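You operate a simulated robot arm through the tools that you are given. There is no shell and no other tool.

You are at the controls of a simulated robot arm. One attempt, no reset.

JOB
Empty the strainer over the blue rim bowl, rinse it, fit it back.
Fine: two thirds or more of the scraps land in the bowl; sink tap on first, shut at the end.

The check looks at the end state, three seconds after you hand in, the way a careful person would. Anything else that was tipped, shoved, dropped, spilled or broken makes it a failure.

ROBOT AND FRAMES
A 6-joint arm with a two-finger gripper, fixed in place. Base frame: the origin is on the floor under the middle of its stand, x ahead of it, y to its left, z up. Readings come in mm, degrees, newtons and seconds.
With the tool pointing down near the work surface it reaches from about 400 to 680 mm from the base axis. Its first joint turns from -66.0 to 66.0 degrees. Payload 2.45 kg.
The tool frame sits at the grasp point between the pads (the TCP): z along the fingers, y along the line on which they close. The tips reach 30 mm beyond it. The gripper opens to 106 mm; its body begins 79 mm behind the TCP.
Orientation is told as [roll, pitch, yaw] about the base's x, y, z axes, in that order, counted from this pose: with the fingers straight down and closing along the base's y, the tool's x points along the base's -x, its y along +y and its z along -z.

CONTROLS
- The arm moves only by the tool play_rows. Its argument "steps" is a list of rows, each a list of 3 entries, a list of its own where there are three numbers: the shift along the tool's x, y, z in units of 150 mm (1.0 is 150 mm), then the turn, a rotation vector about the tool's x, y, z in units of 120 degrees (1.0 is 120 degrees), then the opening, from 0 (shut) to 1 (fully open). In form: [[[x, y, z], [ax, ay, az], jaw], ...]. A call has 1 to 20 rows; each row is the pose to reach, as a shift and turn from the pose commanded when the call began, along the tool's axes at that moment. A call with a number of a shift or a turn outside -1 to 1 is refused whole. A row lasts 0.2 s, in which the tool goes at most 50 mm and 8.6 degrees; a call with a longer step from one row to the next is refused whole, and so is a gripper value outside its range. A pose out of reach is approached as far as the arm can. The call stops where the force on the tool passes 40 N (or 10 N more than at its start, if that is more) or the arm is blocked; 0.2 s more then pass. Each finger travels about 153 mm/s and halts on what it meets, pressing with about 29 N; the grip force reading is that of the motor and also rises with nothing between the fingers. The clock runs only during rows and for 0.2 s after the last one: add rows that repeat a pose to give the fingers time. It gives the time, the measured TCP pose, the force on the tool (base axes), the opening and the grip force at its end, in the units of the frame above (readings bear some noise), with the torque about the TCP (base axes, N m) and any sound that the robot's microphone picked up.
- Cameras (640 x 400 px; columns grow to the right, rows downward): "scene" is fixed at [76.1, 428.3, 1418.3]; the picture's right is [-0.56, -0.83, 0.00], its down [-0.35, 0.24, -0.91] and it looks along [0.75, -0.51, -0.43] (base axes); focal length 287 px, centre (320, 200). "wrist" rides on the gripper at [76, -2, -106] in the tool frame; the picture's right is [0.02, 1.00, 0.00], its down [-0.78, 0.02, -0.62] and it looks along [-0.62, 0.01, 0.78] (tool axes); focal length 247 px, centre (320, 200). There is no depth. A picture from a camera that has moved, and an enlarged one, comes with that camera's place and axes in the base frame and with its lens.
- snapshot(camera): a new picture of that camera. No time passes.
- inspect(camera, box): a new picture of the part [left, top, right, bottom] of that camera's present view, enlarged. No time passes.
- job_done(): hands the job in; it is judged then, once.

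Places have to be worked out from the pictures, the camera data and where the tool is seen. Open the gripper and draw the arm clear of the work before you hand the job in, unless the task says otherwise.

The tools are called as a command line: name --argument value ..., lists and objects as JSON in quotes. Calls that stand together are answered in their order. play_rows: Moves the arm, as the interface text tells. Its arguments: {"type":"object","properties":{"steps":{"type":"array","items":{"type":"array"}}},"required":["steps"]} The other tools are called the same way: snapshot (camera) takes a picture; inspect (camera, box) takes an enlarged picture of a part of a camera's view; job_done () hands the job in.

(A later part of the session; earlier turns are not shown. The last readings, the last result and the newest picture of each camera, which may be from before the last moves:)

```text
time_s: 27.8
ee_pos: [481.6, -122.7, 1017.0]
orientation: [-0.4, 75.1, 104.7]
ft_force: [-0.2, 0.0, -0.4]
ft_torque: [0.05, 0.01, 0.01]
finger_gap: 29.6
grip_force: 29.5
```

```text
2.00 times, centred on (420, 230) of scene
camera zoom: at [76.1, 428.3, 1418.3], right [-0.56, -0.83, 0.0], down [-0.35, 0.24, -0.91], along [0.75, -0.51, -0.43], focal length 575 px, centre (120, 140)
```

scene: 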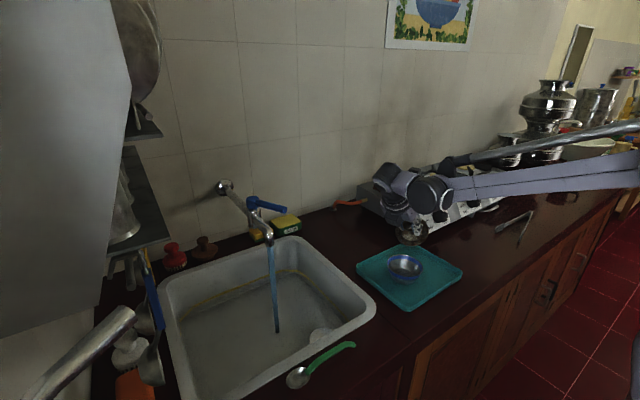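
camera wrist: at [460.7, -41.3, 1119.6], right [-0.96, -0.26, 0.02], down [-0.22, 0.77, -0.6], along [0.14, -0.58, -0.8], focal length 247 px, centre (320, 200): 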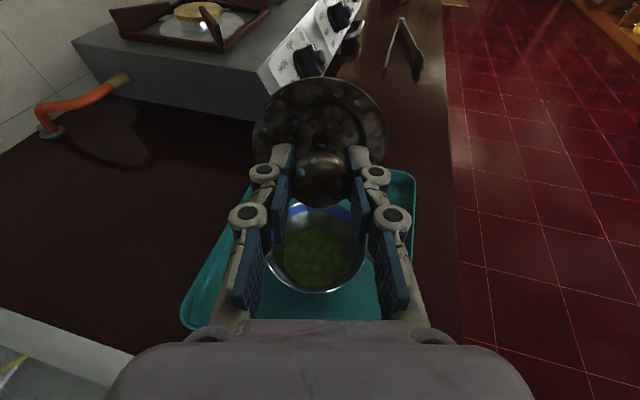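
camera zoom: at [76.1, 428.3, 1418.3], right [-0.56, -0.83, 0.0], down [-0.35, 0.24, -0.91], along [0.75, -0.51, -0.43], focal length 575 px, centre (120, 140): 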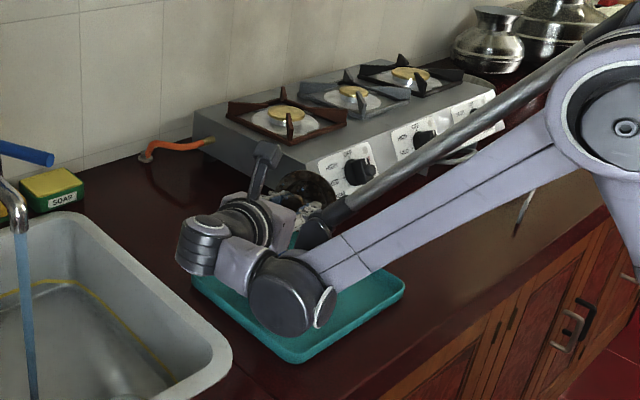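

There are already green scraps in the bowl. I'm enlarging the bowl and the strainer to see what remains.

inspect --camera "wrist" --box '[240, 70, 400, 190]'

inspect --camera "wrist" --box '[170, 180, 430, 340]'

```text
3.33 times, centred on (320, 130) of wrist
camera zoom: at [460.7, -41.3, 1119.6], right [-0.96, -0.26, 0.02], down [-0.22, 0.77, -0.6], along [0.14, -0.58, -0.8], focal length 823 px, centre (320, 433)
```

zoom: 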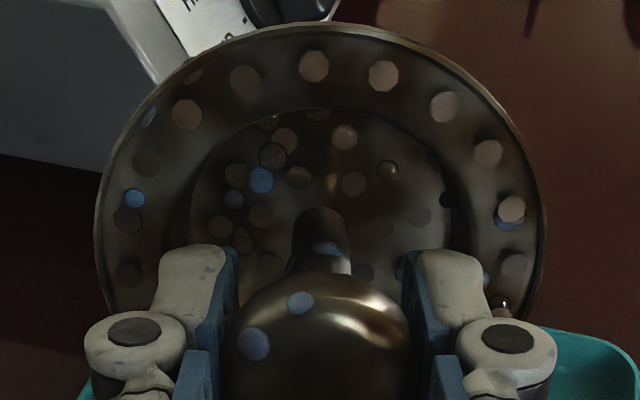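

```text
2.46 times, centred on (300, 260) of wrist
camera zoom: at [460.7, -41.3, 1119.6], right [-0.96, -0.26, 0.02], down [-0.22, 0.77, -0.6], along [0.14, -0.58, -0.8], focal length 608 px, centre (369, 52)
```

zoom: 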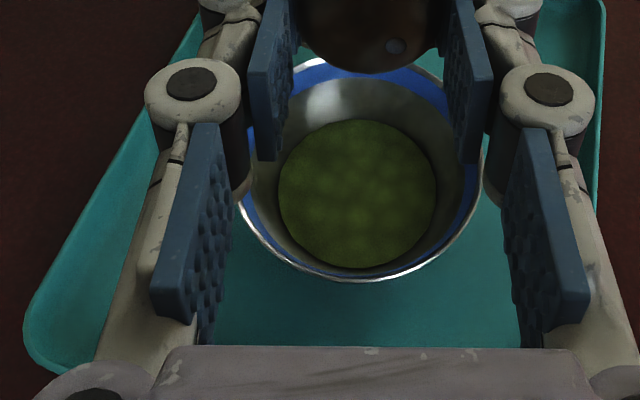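

Most of the load is already in the bowl, and only small specks show in the strainer. I'm tilting on to about 110° while raising slightly so anything loose drops too.

play_rows --steps '[[[0.026, 0, -0.031], [0, 0.05, 0], 0], [[0.052, 0, -0.062], [0, 0.1, 0], 0], [[0.078, 0, -0.093], [0, 0.15, 0], 0], [[0.105, 0, -0.125], [0, 0.2, 0], 0], [[0.131, 0, -0.156], [0, 0.25, 0], 0], [[0.157, 0, -0.187], [0, 0.292, 0], 0], [[0.157, 0, -0.187], [0, 0.292, 0], 0], [[0.157, 0, -0.187], [0, 0.292, 0], 0]]'

snapshot --camera "wrist"

inspect --camera "scene" --box '[320, 130, 520, 330]'

```text
time_s: 29.6
ee_pos: [478.3, -102.2, 1048.3]
orientation: [-179.8, 69.9, -74.8]
ft_force: [-0.3, -0.1, -0.4]
ft_torque: [-0.01, 0.01, -0.02]
finger_gap: 29.9
grip_force: 28.8
```

```text
taken
camera wrist: at [445.1, 20.5, 1083.7], right [-0.97, -0.25, 0.02], down [-0.1, 0.3, -0.95], along [0.23, -0.92, -0.32], focal length 247 px, centre (320, 200)
```

wrist: 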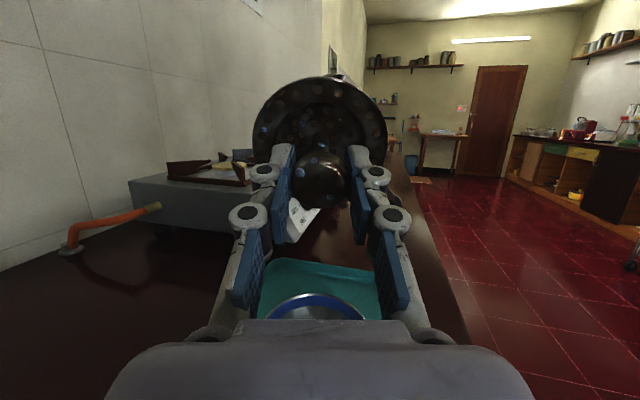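

```text
2.00 times, centred on (420, 230) of scene
camera zoom: at [76.1, 428.3, 1418.3], right [-0.56, -0.83, 0.0], down [-0.35, 0.24, -0.91], along [0.75, -0.51, -0.43], focal length 575 px, centre (120, 140)
```

zoom: 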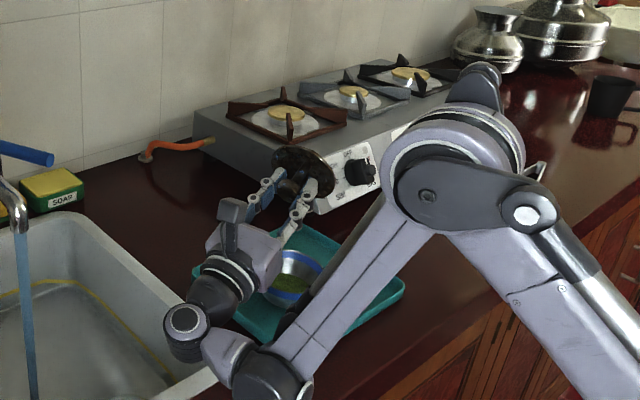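

inspect --camera "wrist" --box '[240, 60, 400, 180]'

snapshot --camera "scene"

```text
3.33 times, centred on (320, 120) of wrist
camera zoom: at [445.1, 20.5, 1083.7], right [-0.97, -0.25, 0.02], down [-0.1, 0.3, -0.95], along [0.23, -0.92, -0.32], focal length 823 px, centre (320, 467)
```

zoom: 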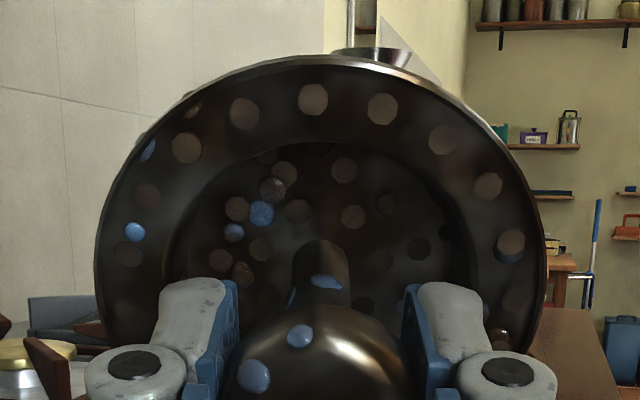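

```text
taken
```

scene: 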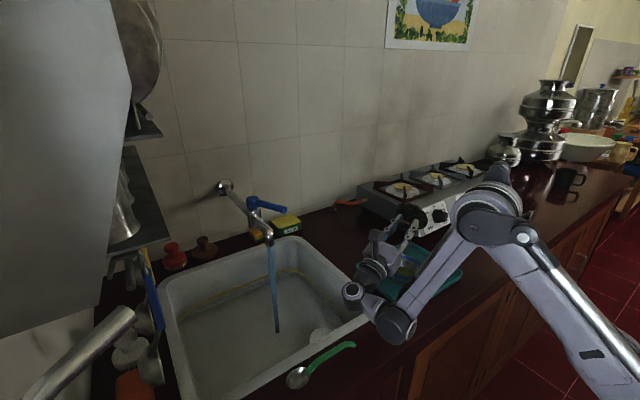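

The cup is empty, showing only drain holes and a few water beads, and the bowl holds the green scraps. I'm reversing the tilt back to level above the bowl before going under the tap.

play_rows --steps '[[[0.002, 0, 0.012], [0, -0.0705, 0], 0], [[0.004, 0, 0.024], [0, -0.141, 0], 0], [[0.006, 0, 0.036], [0, -0.2115, 0], 0], [[0.008, 0, 0.048], [0, -0.282, 0], 0], [[0.01, 0, 0.06], [0, -0.3525, 0], 0], [[0.012, 0, 0.072], [0, -0.423, 0], 0], [[0.014, 0, 0.084], [0, -0.4935, 0], 0], [[0.015, 0, 0.096], [0, -0.564, 0], 0], [[0.016, 0, 0.108], [0, -0.6345, 0], 0], [[0.017, 0, 0.12], [0, -0.705, 0], 0], [[0.017, 0, 0.13], [0, -0.7755, 0], 0], [[0.017, 0, 0.14], [0, -0.846, 0], 0], [[0.017, 0, 0.148], [0, -0.9165, 0], 0], [[0.017, 0, 0.148], [0, -0.9165, 0], 0]]'

snapshot --camera "scene"

snapshot --camera "wrist"

inspect --camera "scene" --box '[340, 230, 480, 320]'

```text
time_s: 32.6
ee_pos: [482.1, -122.6, 1056.7]
orientation: [0.0, -0.2, 105.0]
ft_force: [-0.2, 0.1, -0.7]
ft_torque: [0.03, -0.02, 0.02]
finger_gap: 29.9
grip_force: 29.0
```

```text
taken
```

scene: 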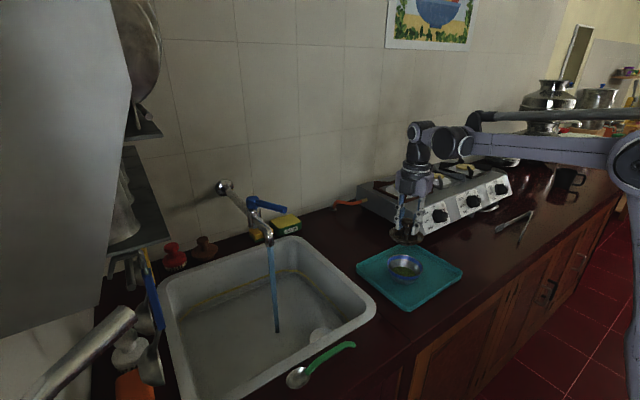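

```text
taken
camera wrist: at [501.6, -195.2, 1163.8], right [-0.96, -0.28, 0.0], down [-0.22, 0.75, 0.62], along [-0.17, 0.6, -0.78], focal length 247 px, centre (320, 200)
```

wrist: 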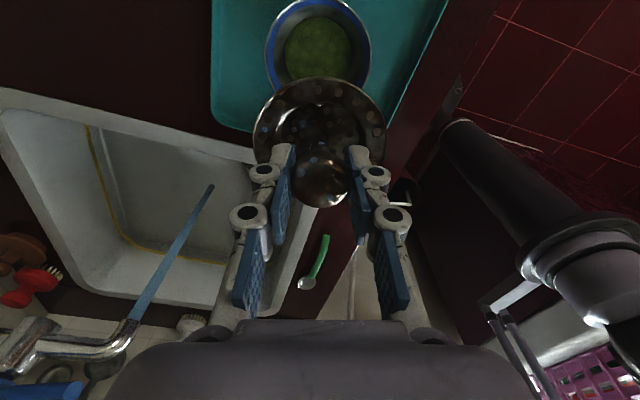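

```text
4.44 times, centred on (410, 275) of scene
camera zoom: at [76.1, 428.3, 1418.3], right [-0.56, -0.83, 0.0], down [-0.35, 0.24, -0.91], along [0.75, -0.51, -0.43], focal length 1277 px, centre (-80, -133)
```

zoom: 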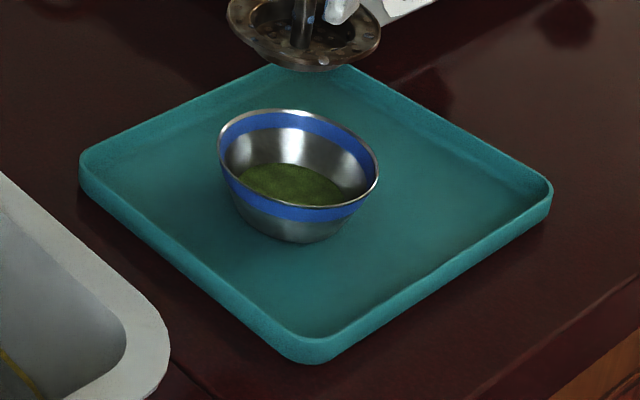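

The tray is clean and all visible scraps are in the bowl. I'm carrying the strainer back over the sink, yawing to 0 so I can hold it under the stream with the tool tilted away from the spout.

play_rows --steps '[[[-0.068, -0.044, 0], [0, 0, 0.0673], 0], [[-0.136, -0.087, 0], [0, 0, 0.1346], 0], [[-0.204, -0.131, 0], [0, 0, 0.2019], 0], [[-0.272, -0.175, 0], [0, 0, 0.2692], 0], [[-0.34, -0.218, 0.01], [0, 0, 0.3365], 0], [[-0.408, -0.262, 0.01], [0, 0, 0.4038], 0], [[-0.475, -0.306, 0.02], [0, 0, 0.4711], 0], [[-0.543, -0.35, 0.02], [0, 0, 0.5384], 0], [[-0.611, -0.393, 0.03], [0, 0, 0.6057], 0], [[-0.679, -0.437, 0.03], [0, 0, 0.673], 0], [[-0.747, -0.481, 0.04], [0, 0, 0.7403], 0], [[-0.815, -0.524, 0.04], [0, 0, 0.8076], 0], [[-0.883, -0.568, 0.04], [0, 0, 0.875], 0], [[-0.883, -0.568, 0.04], [0, 0, 0.875], 0]]'

snapshot --camera "wrist"

snapshot --camera "scene"

```text
time_s: 35.6
ee_pos: [528.5, 29.7, 1052.7]
orientation: [0.1, 0.0, -0.1]
ft_force: [-0.2, 0.1, -0.8]
ft_torque: [0.03, 0.03, -0.02]
finger_gap: 29.8
grip_force: 28.8
```

```text
taken
camera wrist: at [451.7, 28.9, 1159.0], right [-0.02, 1.0, 0.0], down [0.78, 0.01, 0.62], along [0.62, 0.01, -0.78], focal length 247 px, centre (320, 200)
```

wrist: 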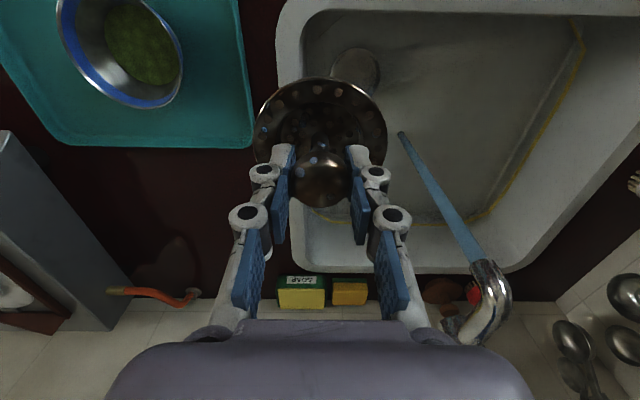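

```text
taken
```

scene: 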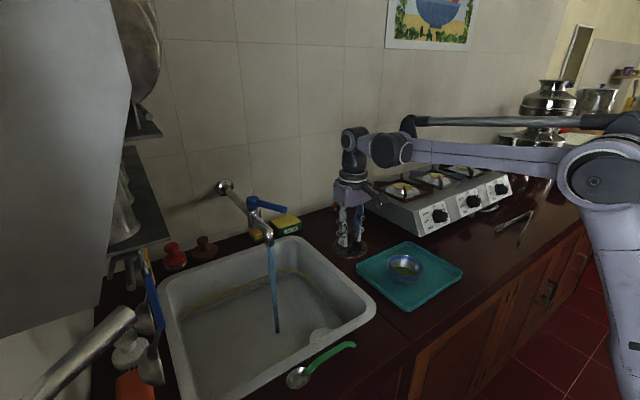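

The drain is clear and the stream lands near (646,193). I'm moving toward the stream while tilting the tool 45° so the gripper stays on the robot side of the spout.

play_rows --steps '[[[-0.035, 0.145, 0.05], [0, -0.0625, 0], 0], [[-0.07, 0.289, 0.11], [0, -0.125, 0], 0], [[-0.105, 0.434, 0.17], [0, -0.1875, 0], 0], [[-0.14, 0.578, 0.22], [0, -0.25, 0], 0], [[-0.175, 0.723, 0.28], [0, -0.3125, 0], 0], [[-0.21, 0.867, 0.333], [0, -0.375, 0], 0], [[-0.21, 0.867, 0.333], [0, -0.375, 0], 0]]'

snapshot --camera "wrist"

snapshot --camera "scene"

```text
time_s: 37.2
ee_pos: [560.6, 156.7, 998.8]
orientation: [0.0, -45.2, -0.2]
ft_force: [-0.7, -0.2, 0.6]
ft_torque: [-0.01, 0.01, -0.04]
finger_gap: 29.9
grip_force: 28.9
```

```text
taken
camera wrist: at [429.5, 155.7, 1021.0], right [-0.01, 1.0, -0.01], down [0.11, 0.02, 0.99], along [0.99, 0.01, -0.11], focal length 247 px, centre (320, 200)
```

wrist: 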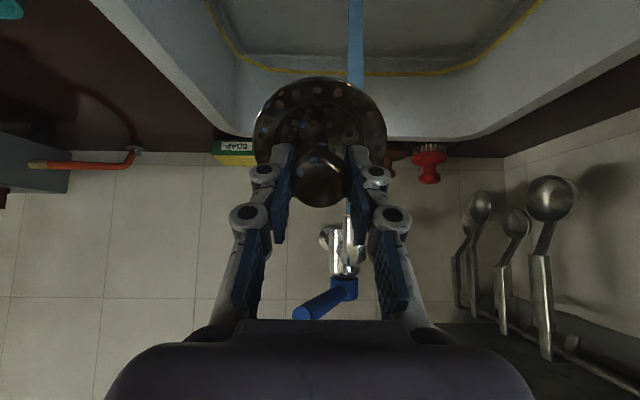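

```text
taken
```

scene: 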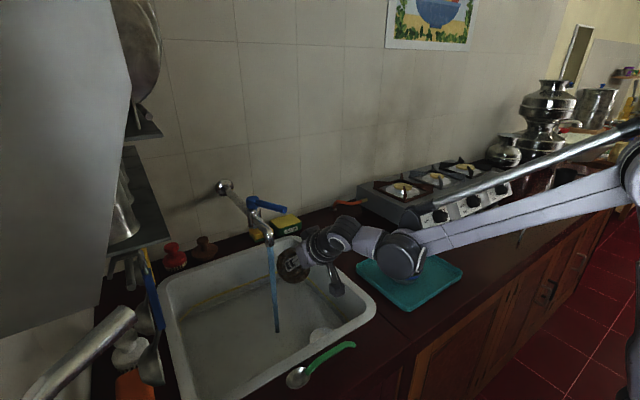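

The strainer is beside the stream and below spout level. I'm lowering first, then sliding forward under the water.

play_rows --steps '[[[0.118, 0, 0.118], [0, 0, 0], 0], [[0.236, 0, 0.236], [0, 0, 0], 0], [[0.36, 0.04, 0.38], [0, 0, 0], 0], [[0.415, 0.08, 0.509], [0, 0, 0], 0], [[0.32, 0.167, 0.603], [0, 0, 0], 0], [[0.212, 0.253, 0.712], [0, 0, 0], 0], [[0.212, 0.253, 0.712], [0, 0, 0], 0]]'

snapshot --camera "wrist"

snapshot --camera "scene"

inspect --camera "scene" --box '[200, 180, 360, 340]'

```text
time_s: 38.8
ee_pos: [615.4, 196.1, 905.2]
orientation: [0.0, -45.1, -0.2]
ft_force: [-0.1, -0.7, -0.8]
ft_torque: [-0.02, 0.02, -0.01]
finger_gap: 29.5
grip_force: 29.3
```

```text
taken
camera wrist: at [484.6, 195.5, 927.2], right [-0.01, 1.0, -0.01], down [0.11, 0.02, 0.99], along [0.99, 0.01, -0.11], focal length 247 px, centre (320, 200)
```

wrist: 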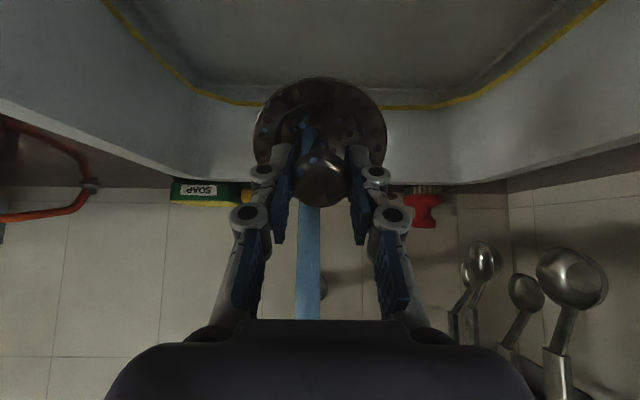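

```text
taken
```

scene: 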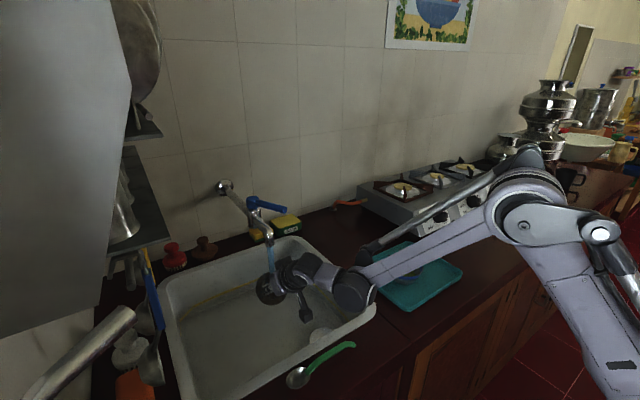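

```text
2.50 times, centred on (280, 260) of scene
camera zoom: at [76.1, 428.3, 1418.3], right [-0.56, -0.83, 0.0], down [-0.35, 0.24, -0.91], along [0.75, -0.51, -0.43], focal length 718 px, centre (420, 50)
```

zoom: 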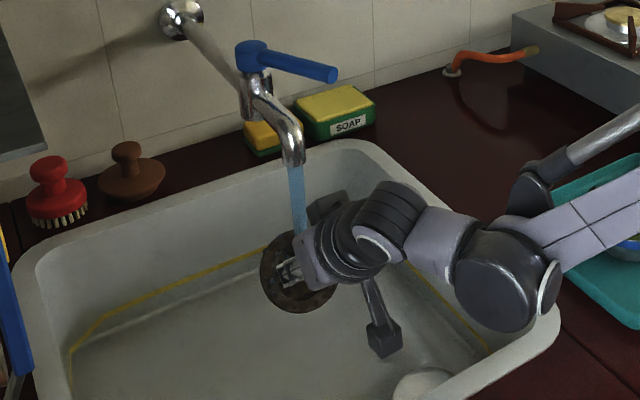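

The stream is hitting inside the strainer cup. I'm swaying it gently under the water for a few seconds to rinse all of it.

play_rows --steps '[[[0, -0.06, 0], [0, 0, 0], 0], [[0, -0.12, 0], [0, 0, 0], 0], [[0, -0.18, 0], [0, 0, 0], 0], [[0, -0.12, 0], [0, 0, 0], 0], [[0, -0.06, 0], [0, 0, 0], 0], [[0, 0, 0], [0, 0, 0], 0], [[0, 0.06, 0], [0, 0, 0], 0], [[0, 0.12, 0], [0, 0, 0], 0], [[0, 0.06, 0], [0, 0, 0], 0], [[0, 0, 0], [0, 0, 0], 0], [[0, -0.05, 0], [0, 0, 0], 0], [[0.07, -0.05, -0.07], [0, 0, 0], 0], [[0.07, -0.05, -0.07], [0, 0, 0], 0], [[0, -0.05, 0], [0, 0, 0], 0], [[-0.07, -0.05, 0.07], [0, 0, 0], 0], [[-0.07, -0.05, 0.07], [0, 0, 0], 0], [[0, -0.05, 0], [0, 0, 0], 0], [[0, -0.05, 0], [0, 0, 0], 0]]'

inspect --camera "wrist" --box '[240, 60, 400, 180]'

inspect --camera "scene" --box '[200, 180, 360, 340]'

```text
time_s: 42.6
ee_pos: [614.5, 189.7, 902.9]
orientation: [0.1, -45.1, -0.1]
ft_force: [-0.3, 0.3, -0.2]
ft_torque: [0.02, 0.03, 0.02]
finger_gap: 29.7
grip_force: 29.3
```

```text
3.33 times, centred on (320, 120) of wrist
camera zoom: at [483.8, 187.8, 924.8], right [-0.01, 1.0, -0.01], down [0.11, 0.02, 0.99], along [0.99, 0.01, -0.11], focal length 823 px, centre (320, 467)
```

zoom: 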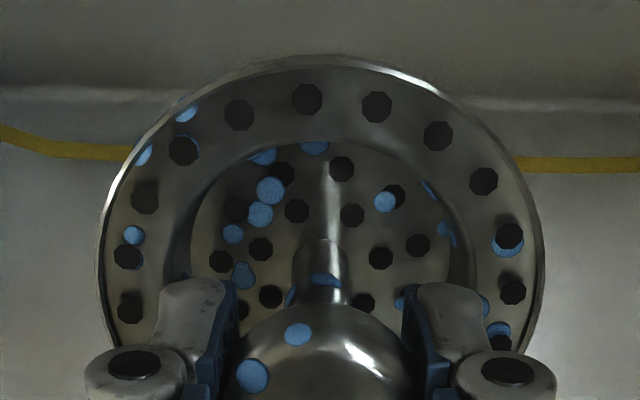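

```text
2.50 times, centred on (280, 260) of scene
camera zoom: at [76.1, 428.3, 1418.3], right [-0.56, -0.83, 0.0], down [-0.35, 0.24, -0.91], along [0.75, -0.51, -0.43], focal length 718 px, centre (420, 50)
```

zoom: 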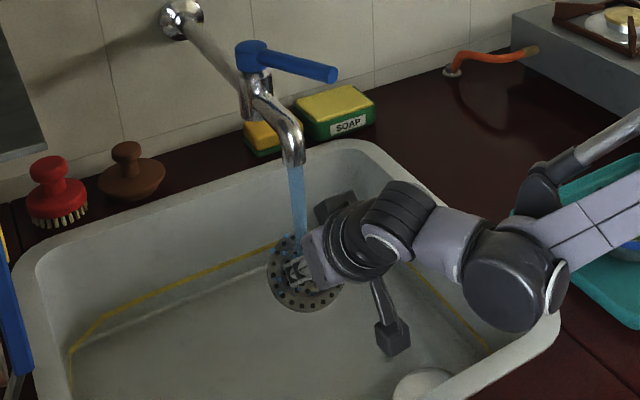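

The strainer is clean bright steel now, with only water beads left. I'm drawing it back out from under the stream and up, keeping clear of the spout.

play_rows --steps '[[[0.06, -0.04, -0.06], [0, 0, 0], 0], [[0.118, -0.087, -0.118], [0, 0, 0], 0], [[0.1885, -0.167, -0.2828], [0, 0, 0], 0], [[0.0943, -0.267, -0.4714], [0, 0, 0], 0], [[-0.0613, -0.4, -0.693], [0, 0, 0], 0], [[-0.0613, -0.4, -0.693], [0, 0, 0], 0]]'

play_rows --steps '[[[-0.008, -0.045, -0.008], [0, 0.0625, 0], 0], [[-0.016, -0.09, -0.016], [0, 0.125, 0], 0], [[-0.024, -0.135, -0.024], [0, 0.1875, 0], 0], [[-0.032, -0.18, -0.032], [0, 0.25, 0], 0], [[-0.04, -0.225, -0.04], [0, 0.3125, 0], 0], [[-0.0471, -0.2663, -0.0471], [0, 0.375, 0], 0], [[-0.0471, -0.2663, -0.0471], [0, 0.375, 0], 0]]'

snapshot --camera "wrist"

snapshot --camera "scene"

```text
time_s: 44.0
ee_pos: [549.6, 131.4, 982.8]
orientation: [0.0, -45.1, -0.1]
ft_force: [-0.4, -0.1, 0.0]
ft_torque: [-0.03, 0.03, -0.03]
finger_gap: 29.7
grip_force: 28.9
```

```text
time_s: 45.6
ee_pos: [548.5, 88.9, 994.0]
orientation: [0.1, 0.1, 0.0]
ft_force: [-0.3, 0.0, -0.5]
ft_torque: [-0.04, -0.02, -0.02]
finger_gap: 29.3
grip_force: 28.9
```

```text
taken
camera wrist: at [470.0, 87.8, 1101.4], right [-0.02, 1.0, 0.0], down [0.78, 0.02, 0.62], along [0.62, 0.01, -0.78], focal length 247 px, centre (320, 200)
```

wrist: 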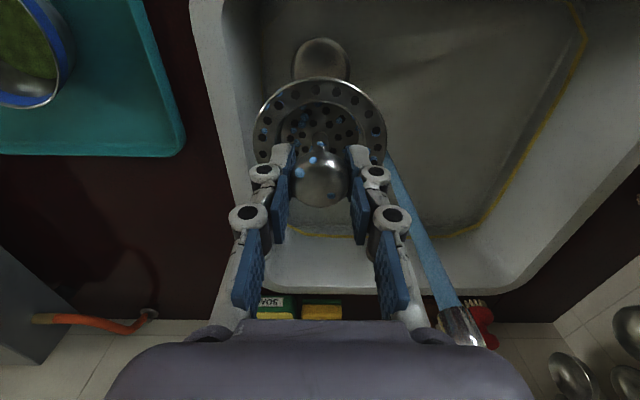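

```text
taken
```

scene: 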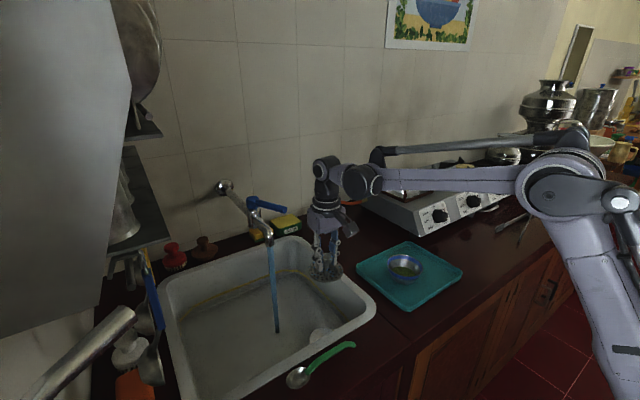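

The drain opening is lined up under the strainer. I'm yawing back to the 160° pick-up orientation at this height.

play_rows --steps '[[[0, 0, 0], [0, 0, -0.0714], 0], [[0, 0, 0], [0, 0, -0.1428], 0], [[0, 0, 0], [0, 0, -0.2142], 0], [[0, 0, 0], [0, 0, -0.2856], 0], [[0, 0, 0], [0, 0, -0.357], 0], [[0, 0, 0], [0, 0, -0.4284], 0], [[0, 0, 0], [0, 0, -0.4998], 0], [[0, 0, 0], [0, 0, -0.5712], 0], [[0, 0, 0], [0, 0, -0.6426], 0], [[0, 0, 0], [0, 0, -0.714], 0], [[0, 0, 0], [0, 0, -0.7854], 0], [[0, 0, 0], [0, 0, -0.8568], 0], [[0, 0, 0], [0, 0, -0.9282], 0], [[0, 0, 0], [0, 0, -0.9996], 0]]'

play_rows --steps '[[[0, 0, 0.1], [0, 0, -0.068], 0], [[0, 0, 0.25], [0, 0, -0.136], 0], [[0, 0, 0.4], [0, 0, -0.204], 0], [[0, 0, 0.55], [0, 0, -0.272], 0], [[0, 0, 0.7], [0, 0, -0.333], 0], [[0, 0, 0.7], [0, 0, -0.333], 0]]'

snapshot --camera "wrist"

inspect --camera "scene" --box '[250, 200, 400, 370]'

```text
time_s: 48.6
ee_pos: [546.8, 87.7, 995.1]
orientation: [-0.1, -0.1, 120.1]
ft_force: [0.9, -0.6, -1.3]
ft_torque: [0.02, 0.03, -0.03]
finger_gap: 29.6
grip_force: 29.4
```

```text
time_s: 50.0
ee_pos: [549.1, 88.2, 887.9]
orientation: [-0.1, 0.0, 159.9]
ft_force: [-0.1, 0.7, -0.5]
ft_torque: [0.0, -0.01, -0.01]
finger_gap: 29.8
grip_force: 29.1
```

```text
taken
camera wrist: at [619.4, 64.0, 995.8], right [-0.32, -0.95, 0.0], down [-0.74, 0.25, 0.62], along [-0.59, 0.2, -0.78], focal length 247 px, centre (320, 200)
```

wrist: 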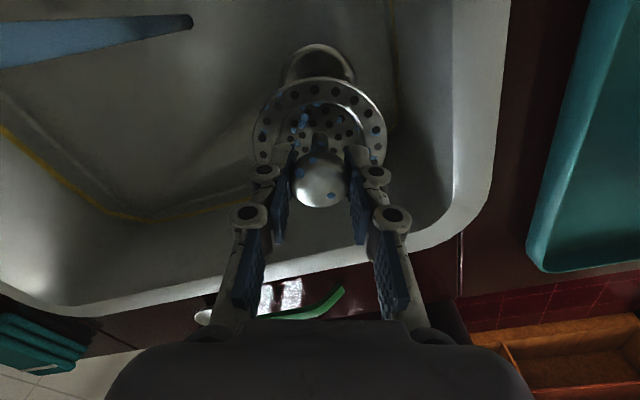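

```text
2.35 times, centred on (325, 285) of scene
camera zoom: at [76.1, 428.3, 1418.3], right [-0.56, -0.83, 0.0], down [-0.35, 0.24, -0.91], along [0.75, -0.51, -0.43], focal length 676 px, centre (308, 0)
```

zoom: 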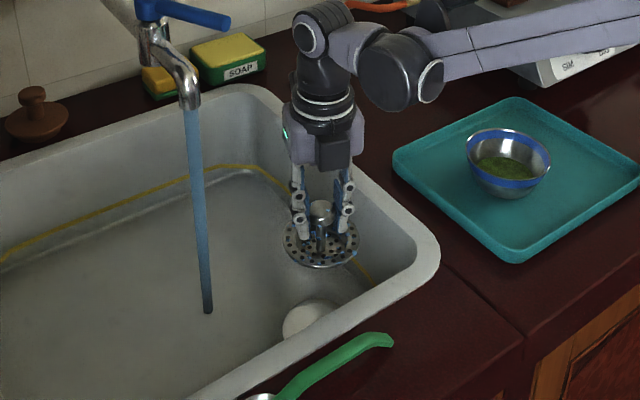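

Dead reckoning puts the tool exactly above its pick-up pose, 146 mm too high. I'm lowering most of the way and then checking alignment.

play_rows --steps '[[[0, 0, 0.15], [0, 0, 0], 0], [[0, 0, 0.3], [0, 0, 0], 0], [[0, 0, 0.45], [0, 0, 0], 0], [[0, 0, 0.58], [0, 0, 0], 0], [[0, 0, 0.68], [0, 0, 0], 0], [[0, 0, 0.68], [0, 0, 0], 0]]'

snapshot --camera "wrist"

inspect --camera "scene" --box '[270, 250, 390, 370]'

```text
time_s: 51.4
ee_pos: [548.9, 87.7, 787.4]
orientation: [-0.1, -0.1, 159.9]
ft_force: [-0.1, 0.5, 0.3]
ft_torque: [-0.03, 0.01, -0.02]
finger_gap: 29.4
grip_force: 28.7
```

```text
taken
camera wrist: at [618.9, 62.9, 894.0], right [-0.32, -0.95, 0.0], down [-0.74, 0.25, 0.62], along [-0.59, 0.2, -0.78], focal length 247 px, centre (320, 200)
```

wrist: 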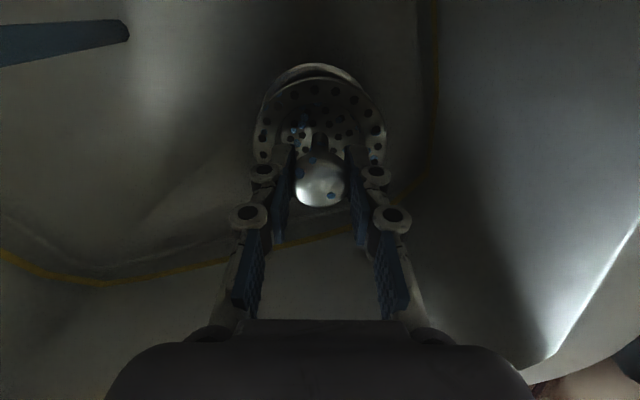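

```text
3.33 times, centred on (330, 310) of scene
camera zoom: at [76.1, 428.3, 1418.3], right [-0.56, -0.83, 0.0], down [-0.35, 0.24, -0.91], along [0.75, -0.51, -0.43], focal length 958 px, centre (287, -167)
```

zoom: 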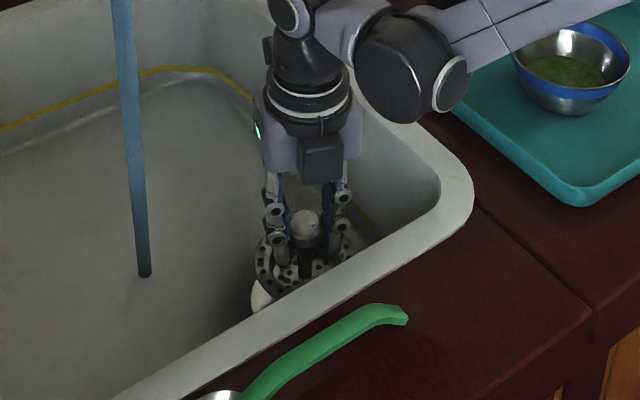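

The ring is concentric with the drain and no contact force shows. I'm lowering the last 44 mm slowly.

play_rows --steps '[[[0, 0, 0.05], [0, 0, 0], 0], [[0, 0, 0.1], [0, 0, 0], 0], [[0, 0, 0.15], [0, 0, 0], 0], [[0, 0, 0.2], [0, 0, 0], 0], [[0, 0, 0.235], [0, 0, 0], 0], [[0, 0, 0.265], [0, 0, 0], 0], [[0, 0, 0.29], [0, 0, 0], 0], [[0, 0, 0.293], [0, 0, 0], 0]]'

snapshot --camera "wrist"

inspect --camera "scene" --box '[270, 250, 390, 370]'

```text
time_s: 53.2
ee_pos: [548.7, 88.8, 743.9]
orientation: [-0.1, 0.2, 159.8]
ft_force: [4.2, -0.8, 17.3]
ft_torque: [0.0, -0.06, -0.09]
finger_gap: 29.8
grip_force: 28.8
```

```text
taken
camera wrist: at [619.0, 63.9, 851.3], right [-0.32, -0.95, 0.0], down [-0.74, 0.25, 0.62], along [-0.59, 0.2, -0.79], focal length 247 px, centre (320, 200)
```

wrist: 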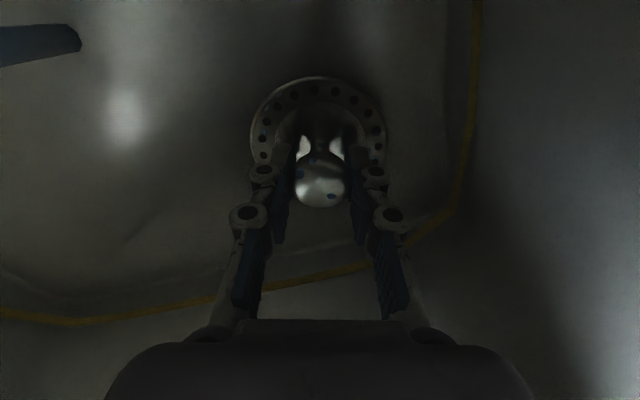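

```text
3.33 times, centred on (330, 310) of scene
camera zoom: at [75.9, 428.2, 1418.3], right [-0.56, -0.83, 0.0], down [-0.35, 0.24, -0.91], along [0.75, -0.51, -0.42], focal length 958 px, centre (287, -167)
```

zoom: 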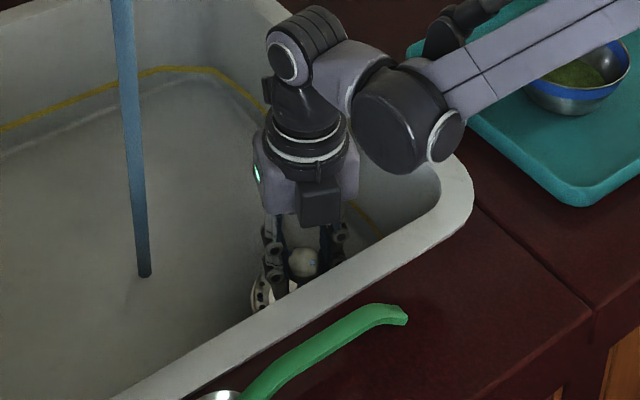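

The strainer touched down at its original height (743.9 against 742.5) with about 17 N of seat contact and a slight +x push. I'm easing 1 mm toward +x to relax it, then opening the jaws.

play_rows --steps '[[[0.006, -0.002, -0.004], [0, 0, 0], 0], [[0.006, -0.002, -0.004], [0, 0, 0], 0]]'

```text
time_s: 53.8
ee_pos: [547.9, 87.2, 744.8]
orientation: [0.0, 0.1, 159.9]
ft_force: [4.6, -4.7, 17.6]
ft_torque: [-0.11, -0.21, -0.08]
finger_gap: 29.4
grip_force: 29.1
```

The strainer is within about 2 mm of its original height, so it may be slightly cocked in the grip. I'm opening the jaws so it settles flat.

play_rows --steps '[[[0.003, -0.001, -0.002], [0, 0, 0], 0.3], [[0.003, -0.001, -0.002], [0, 0, 0], 0.45], [[0.003, -0.001, -0.002], [0, 0, 0], 0.6], [[0.003, -0.001, -0.002], [0, 0, 0], 0.6]]'

snapshot --camera "wrist"

inspect --camera "scene" --box '[270, 270, 370, 350]'

```text
time_s: 54.8
ee_pos: [549.0, 87.2, 743.3]
orientation: [-0.1, 0.0, 159.9]
ft_force: [0.5, -0.1, 0.2]
ft_torque: [-0.06, -0.03, 0.0]
finger_gap: 63.8
grip_force: 0.1
```

```text
taken
camera wrist: at [619.4, 63.8, 850.8], right [-0.32, -0.95, 0.0], down [-0.74, 0.25, 0.62], along [-0.59, 0.2, -0.78], focal length 247 px, centre (320, 200)
```

wrist: 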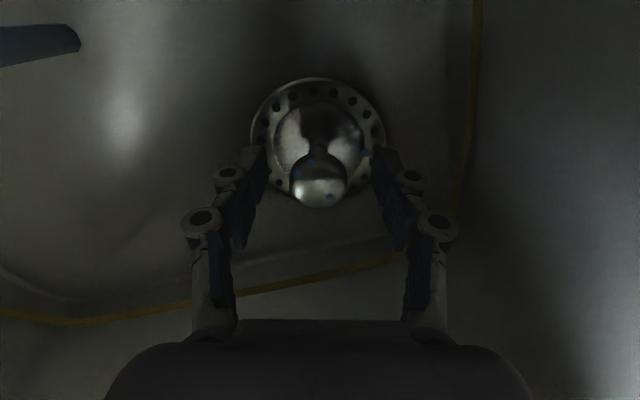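

```text
5.00 times, centred on (320, 310) of scene
camera zoom: at [76.1, 428.3, 1418.3], right [-0.56, -0.83, 0.0], down [-0.35, 0.24, -0.91], along [0.75, -0.51, -0.43], focal length 1437 px, centre (320, -350)
```

zoom: 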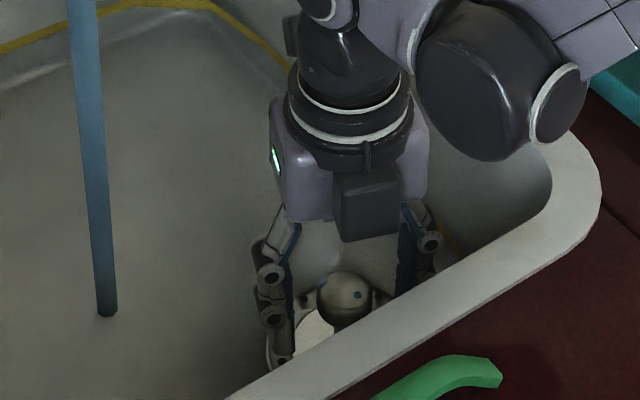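

Released with no residual force, and the strainer looks flat in the drain. I'm lifting straight up off the knob to check its seating.

play_rows --steps '[[[0, 0, -0.1], [0, 0, 0], 0.6], [[0, 0, -0.25], [0, 0, 0], 0.6], [[0, 0, -0.5], [0, 0, 0], 0.6], [[0, 0, -0.75], [0, 0, 0], 0.6], [[0, 0, -1.0], [0, 0, 0], 0.6], [[0, 0, -1.0], [0, 0, 0], 0.6]]'

inspect --camera "wrist" --box '[260, 50, 380, 150]'

inspect --camera "scene" --box '[290, 305, 360, 355]'

snapshot --camera "wrist"

```text
time_s: 56.2
ee_pos: [550.4, 90.4, 892.7]
orientation: [-0.2, 0.0, 160.0]
ft_force: [-0.9, -0.6, -0.4]
ft_torque: [0.02, 0.0, 0.0]
finger_gap: 63.5
grip_force: 0.0
```

```text
4.00 times, centred on (320, 100) of wrist
camera zoom: at [620.6, 66.0, 1000.4], right [-0.32, -0.95, 0.0], down [-0.74, 0.25, 0.62], along [-0.59, 0.2, -0.78], focal length 988 px, centre (320, 600)
```

zoom: 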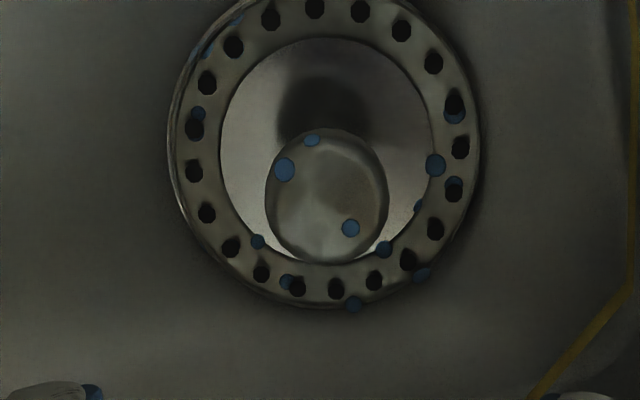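

```text
8.00 times, centred on (325, 330) of scene
camera zoom: at [76.1, 428.3, 1418.3], right [-0.56, -0.83, 0.0], down [-0.35, 0.24, -0.91], along [0.75, -0.51, -0.43], focal length 2299 px, centre (280, -840)
```

zoom: 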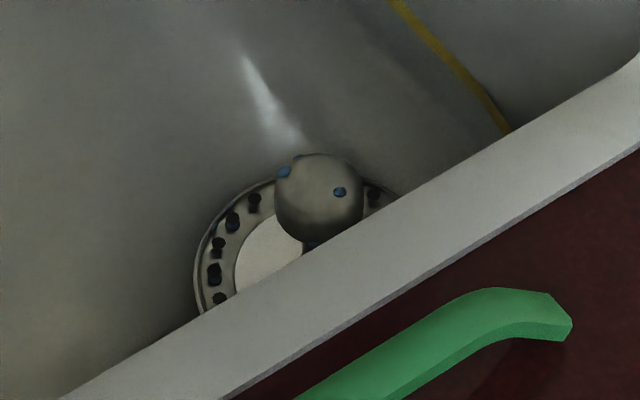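

```text
taken
camera wrist: at [620.6, 66.0, 1000.4], right [-0.32, -0.95, 0.0], down [-0.74, 0.25, 0.62], along [-0.59, 0.2, -0.78], focal length 247 px, centre (320, 200)
```

wrist: 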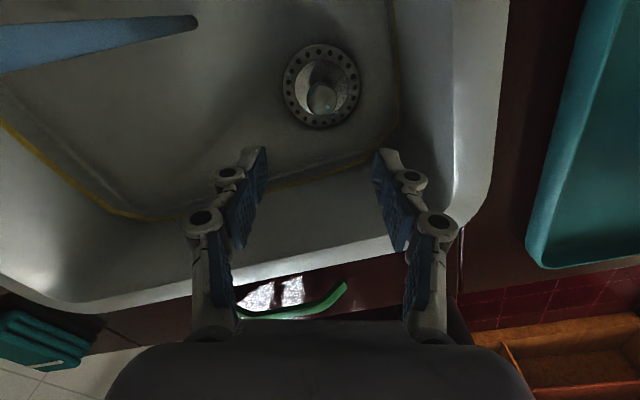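

The strainer sits where it was, within about 1 mm. I'm taking one more enlarged look at the whole ring for any tilt.

inspect --camera "wrist" --box '[270, 35, 370, 135]'

inspect --camera "scene" --box '[306, 314, 350, 346]'

```text
4.00 times, centred on (320, 85) of wrist
camera zoom: at [620.6, 66.0, 1000.4], right [-0.32, -0.95, 0.0], down [-0.74, 0.25, 0.62], along [-0.59, 0.2, -0.78], focal length 988 px, centre (320, 660)
```

zoom: 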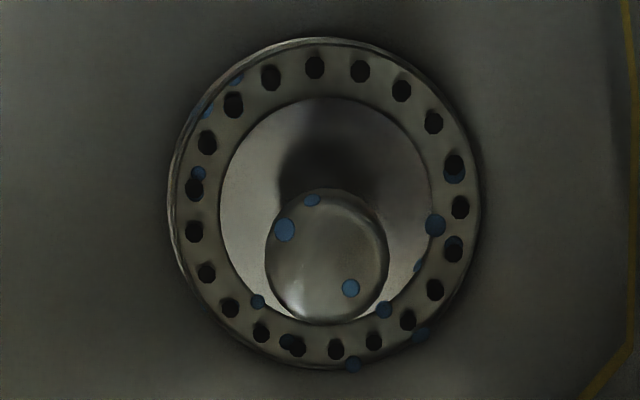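

```text
12.50 times, centred on (328, 330) of scene
camera zoom: at [76.1, 428.3, 1418.3], right [-0.56, -0.83, 0.0], down [-0.35, 0.24, -0.91], along [0.75, -0.51, -0.43], focal length 3592 px, centre (220, -1425)
```

zoom: 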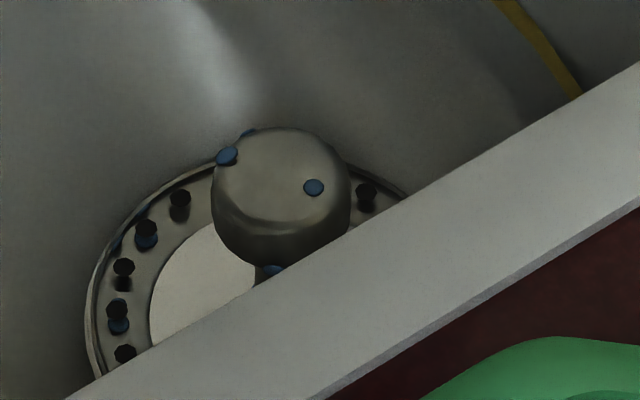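

The strainer is level, at the same height as before. Next I'll shut the tap, so I'm raising straight up and yawing back toward 0.

play_rows --steps '[[[0, 0, -0.15], [0, 0, 0.0714], 0.5], [[0, 0, -0.3], [0, 0, 0.1428], 0.4], [[0, 0, -0.45], [0, 0, 0.2142], 0.3], [[0, 0, -0.6], [0, 0, 0.2856], 0.2], [[0, 0, -0.75], [0, 0, 0.357], 0.1], [[0, 0, -0.9], [0, 0, 0.4284], 0], [[0, 0, -1.0], [0, 0, 0.4998], 0], [[0, 0, -1.0], [0, 0, 0.5712], 0], [[0, 0, -1.0], [0, 0, 0.6426], 0], [[0, 0, -1.0], [0, 0, 0.714], 0], [[0, 0, -1.0], [0, 0, 0.7854], 0], [[0, 0, -1.0], [0, 0, 0.8568], 0], [[0, 0, -1.0], [0, 0, 0.9282], 0], [[0, 0, -1.0], [0, 0, 0.9996], 0]]'

play_rows --steps '[[[0, 0, -0.18], [0, 0, 0.068], 0], [[0, 0, -0.36], [0, 0, 0.136], 0], [[0, 0, -0.54], [0, 0, 0.204], 0], [[0, 0, -0.72], [0, 0, 0.272], 0], [[0, 0, -0.9], [0, 0, 0.333], 0], [[0, 0, -0.9], [0, 0, 0.333], 0]]'

snapshot --camera "scene"

inspect --camera "scene" --box '[150, 220, 390, 400]'

```text
time_s: 59.2
ee_pos: [548.2, 87.7, 1043.9]
orientation: [-0.1, -0.1, 39.8]
ft_force: [0.9, 0.6, -0.2]
ft_torque: [0.0, 0.01, 0.02]
finger_gap: 0.0
grip_force: 29.1
```

```text
time_s: 60.6
ee_pos: [548.0, 87.0, 1180.1]
orientation: [0.1, -0.2, -0.1]
ft_force: [-0.1, -0.5, -0.6]
ft_torque: [0.01, 0.02, -0.02]
finger_gap: 0.2
grip_force: 28.5
```

```text
taken
```

scene: 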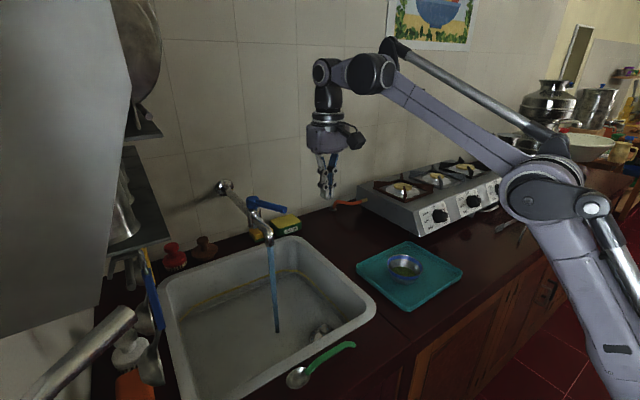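

```text
2.22 times, centred on (270, 310) of scene
camera zoom: at [76.1, 428.3, 1418.3], right [-0.56, -0.83, 0.0], down [-0.35, 0.24, -0.91], along [0.75, -0.51, -0.43], focal length 639 px, centre (431, -44)
```

zoom: 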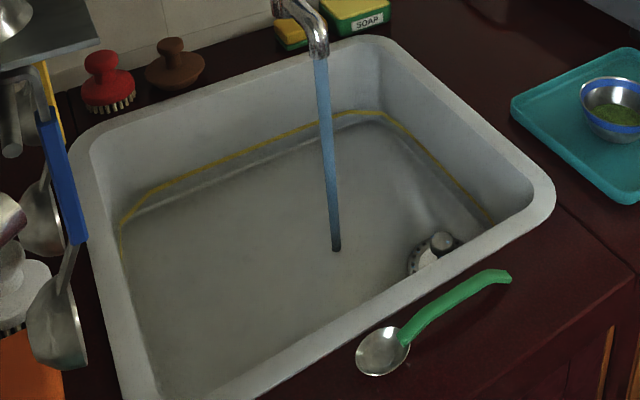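

Everything looks in order and the water now drains through the strainer. I'm pitching forward 45° and moving to the +y side of the lever with the fingers closed.

play_rows --steps '[[[-0.035, 0.122, 0], [0, -0.0625, 0], 0], [[-0.071, 0.244, 0], [0, -0.125, 0], 0], [[-0.106, 0.367, 0], [0, -0.1875, 0], 0], [[-0.142, 0.489, 0], [0, -0.25, 0], 0], [[-0.177, 0.611, 0], [0, -0.3125, 0], 0], [[-0.213, 0.733, 0], [0, -0.375, 0], 0], [[-0.213, 0.733, 0], [0, -0.375, 0], 0]]'

snapshot --camera "wrist"

inspect --camera "scene" --box '[190, 110, 390, 270]'

```text
time_s: 62.2
ee_pos: [578.7, 200.8, 1177.1]
orientation: [0.0, -45.2, -0.2]
ft_force: [0.5, 1.1, -0.1]
ft_torque: [-0.02, 0.01, 0.0]
finger_gap: 0.4
grip_force: 28.0
```

```text
taken
camera wrist: at [448.9, 199.6, 1199.2], right [-0.02, 1.0, -0.01], down [0.11, 0.02, 0.99], along [0.99, 0.01, -0.11], focal length 247 px, centre (320, 200)
```

wrist: 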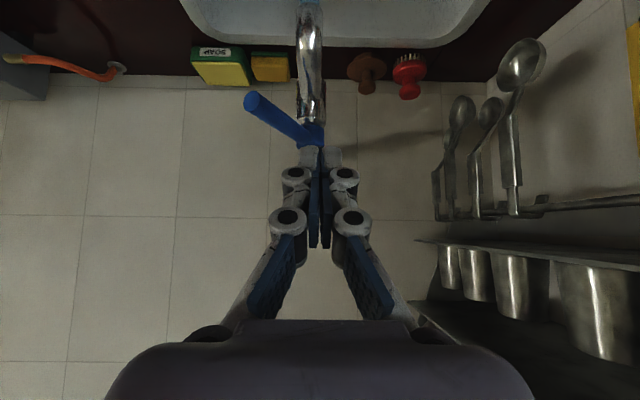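

```text
2.50 times, centred on (290, 190) of scene
camera zoom: at [76.1, 428.3, 1418.3], right [-0.56, -0.83, 0.0], down [-0.35, 0.24, -0.91], along [0.75, -0.51, -0.43], focal length 718 px, centre (395, 225)
```

zoom: 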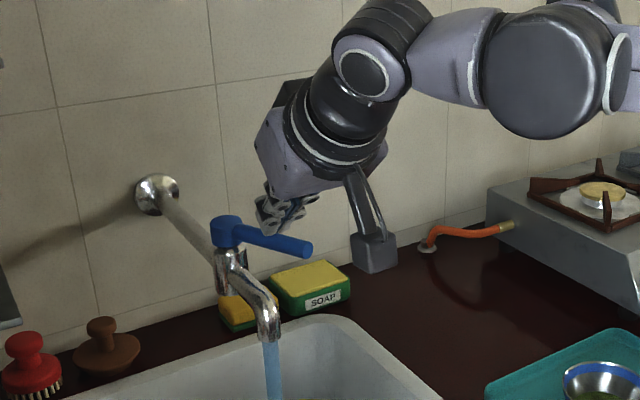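

The lever end is at about (649,145), so it is turned about 60° open. I'm moving forward above the spout and then partway down on the lever's +y side.

play_rows --steps '[[[-0.151, 0, 0.151], [0, 0, 0], 0], [[-0.306, 0, 0.306], [0, 0, 0], 0], [[-0.174, 0, 0.438], [0, 0, 0], 0], [[-0.042, 0, 0.57], [0, 0, 0], 0], [[-0.042, 0, 0.57], [0, 0, 0], 0]]'

snapshot --camera "wrist"

inspect --camera "scene" --box '[190, 130, 340, 260]'

```text
time_s: 63.4
ee_pos: [643.7, 200.0, 1121.5]
orientation: [0.1, -45.0, -0.1]
ft_force: [-0.2, 1.0, -0.5]
ft_torque: [-0.03, -0.02, 0.01]
finger_gap: 0.0
grip_force: 28.9
```

```text
taken
camera wrist: at [513.5, 199.0, 1143.4], right [-0.01, 1.0, -0.01], down [0.11, 0.02, 0.99], along [0.99, 0.01, -0.11], focal length 247 px, centre (320, 200)
```

wrist: 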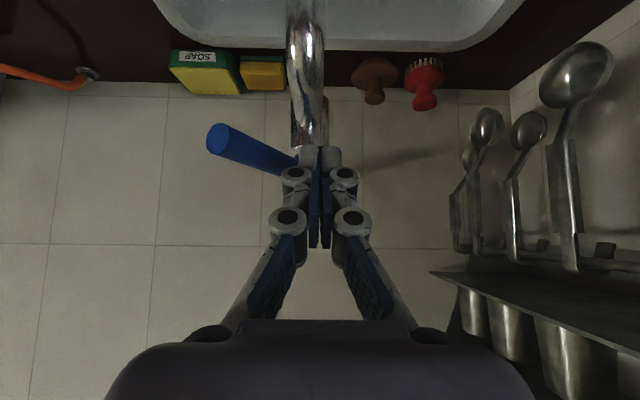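

```text
3.08 times, centred on (265, 195) of scene
camera zoom: at [76.1, 428.3, 1418.3], right [-0.56, -0.83, 0.0], down [-0.35, 0.24, -0.91], along [0.75, -0.51, -0.43], focal length 884 px, centre (489, 215)
```

zoom: 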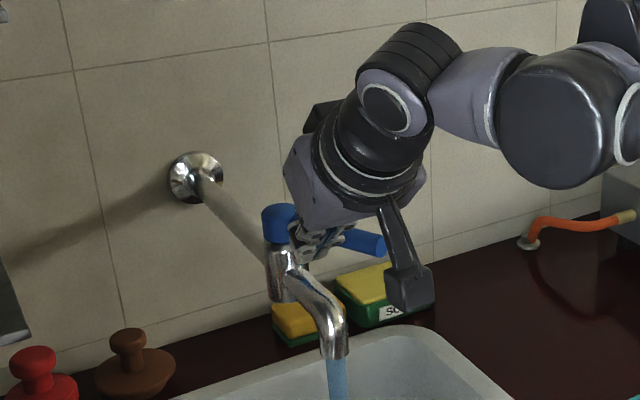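

The spout's top edge comes out around z≈1059, so I'll keep the tips at about 1078. I'm lowering to that height and starting to push the lever back along its arc.

play_rows --steps '[[[0.0519, 0, 0.0519], [0, 0, 0], 0], [[0.1037, 0, 0.1037], [0, 0, 0], 0], [[0.0943, -0.0667, 0.1131], [0, 0, 0], 0], [[0.0849, -0.133, 0.1226], [0, 0, 0], 0], [[0.0707, -0.2, 0.1367], [0, 0, 0], 0], [[0.0566, -0.267, 0.1508], [0, 0, 0], 0], [[0.033, -0.327, 0.1744], [0, 0, 0], 0], [[0.0047, -0.387, 0.2027], [0, 0, 0], 0]]'

snapshot --camera "wrist"

inspect --camera "scene" --box '[190, 130, 340, 260]'

```text
time_s: 65.2
ee_pos: [666.0, 138.5, 1100.3]
orientation: [0.0, -45.1, 0.0]
ft_force: [-0.9, 0.7, 0.6]
ft_torque: [0.01, -0.01, -0.01]
finger_gap: 0.0
grip_force: 28.3
```

```text
taken
camera wrist: at [534.6, 137.7, 1123.1], right [-0.02, 1.0, -0.01], down [0.11, 0.02, 0.99], along [0.99, 0.01, -0.11], focal length 247 px, centre (320, 200)
```

wrist: 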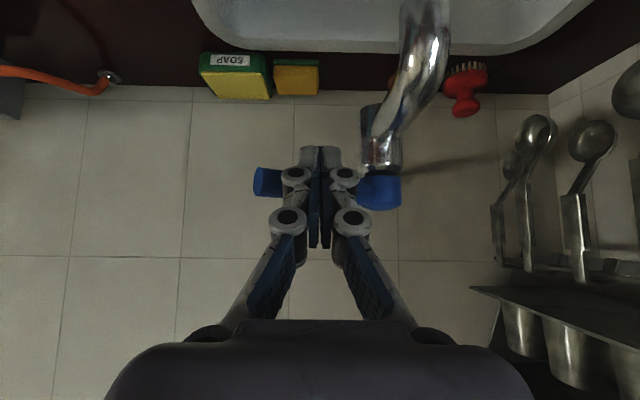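

```text
3.08 times, centred on (265, 195) of scene
camera zoom: at [76.1, 428.3, 1418.3], right [-0.56, -0.83, 0.0], down [-0.35, 0.24, -0.91], along [0.75, -0.51, -0.43], focal length 884 px, centre (489, 215)
```

zoom: 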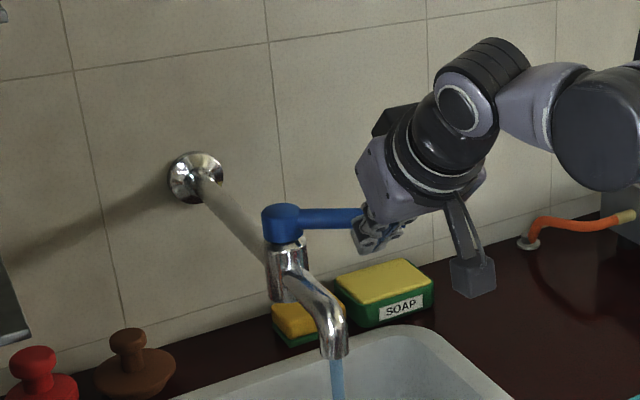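

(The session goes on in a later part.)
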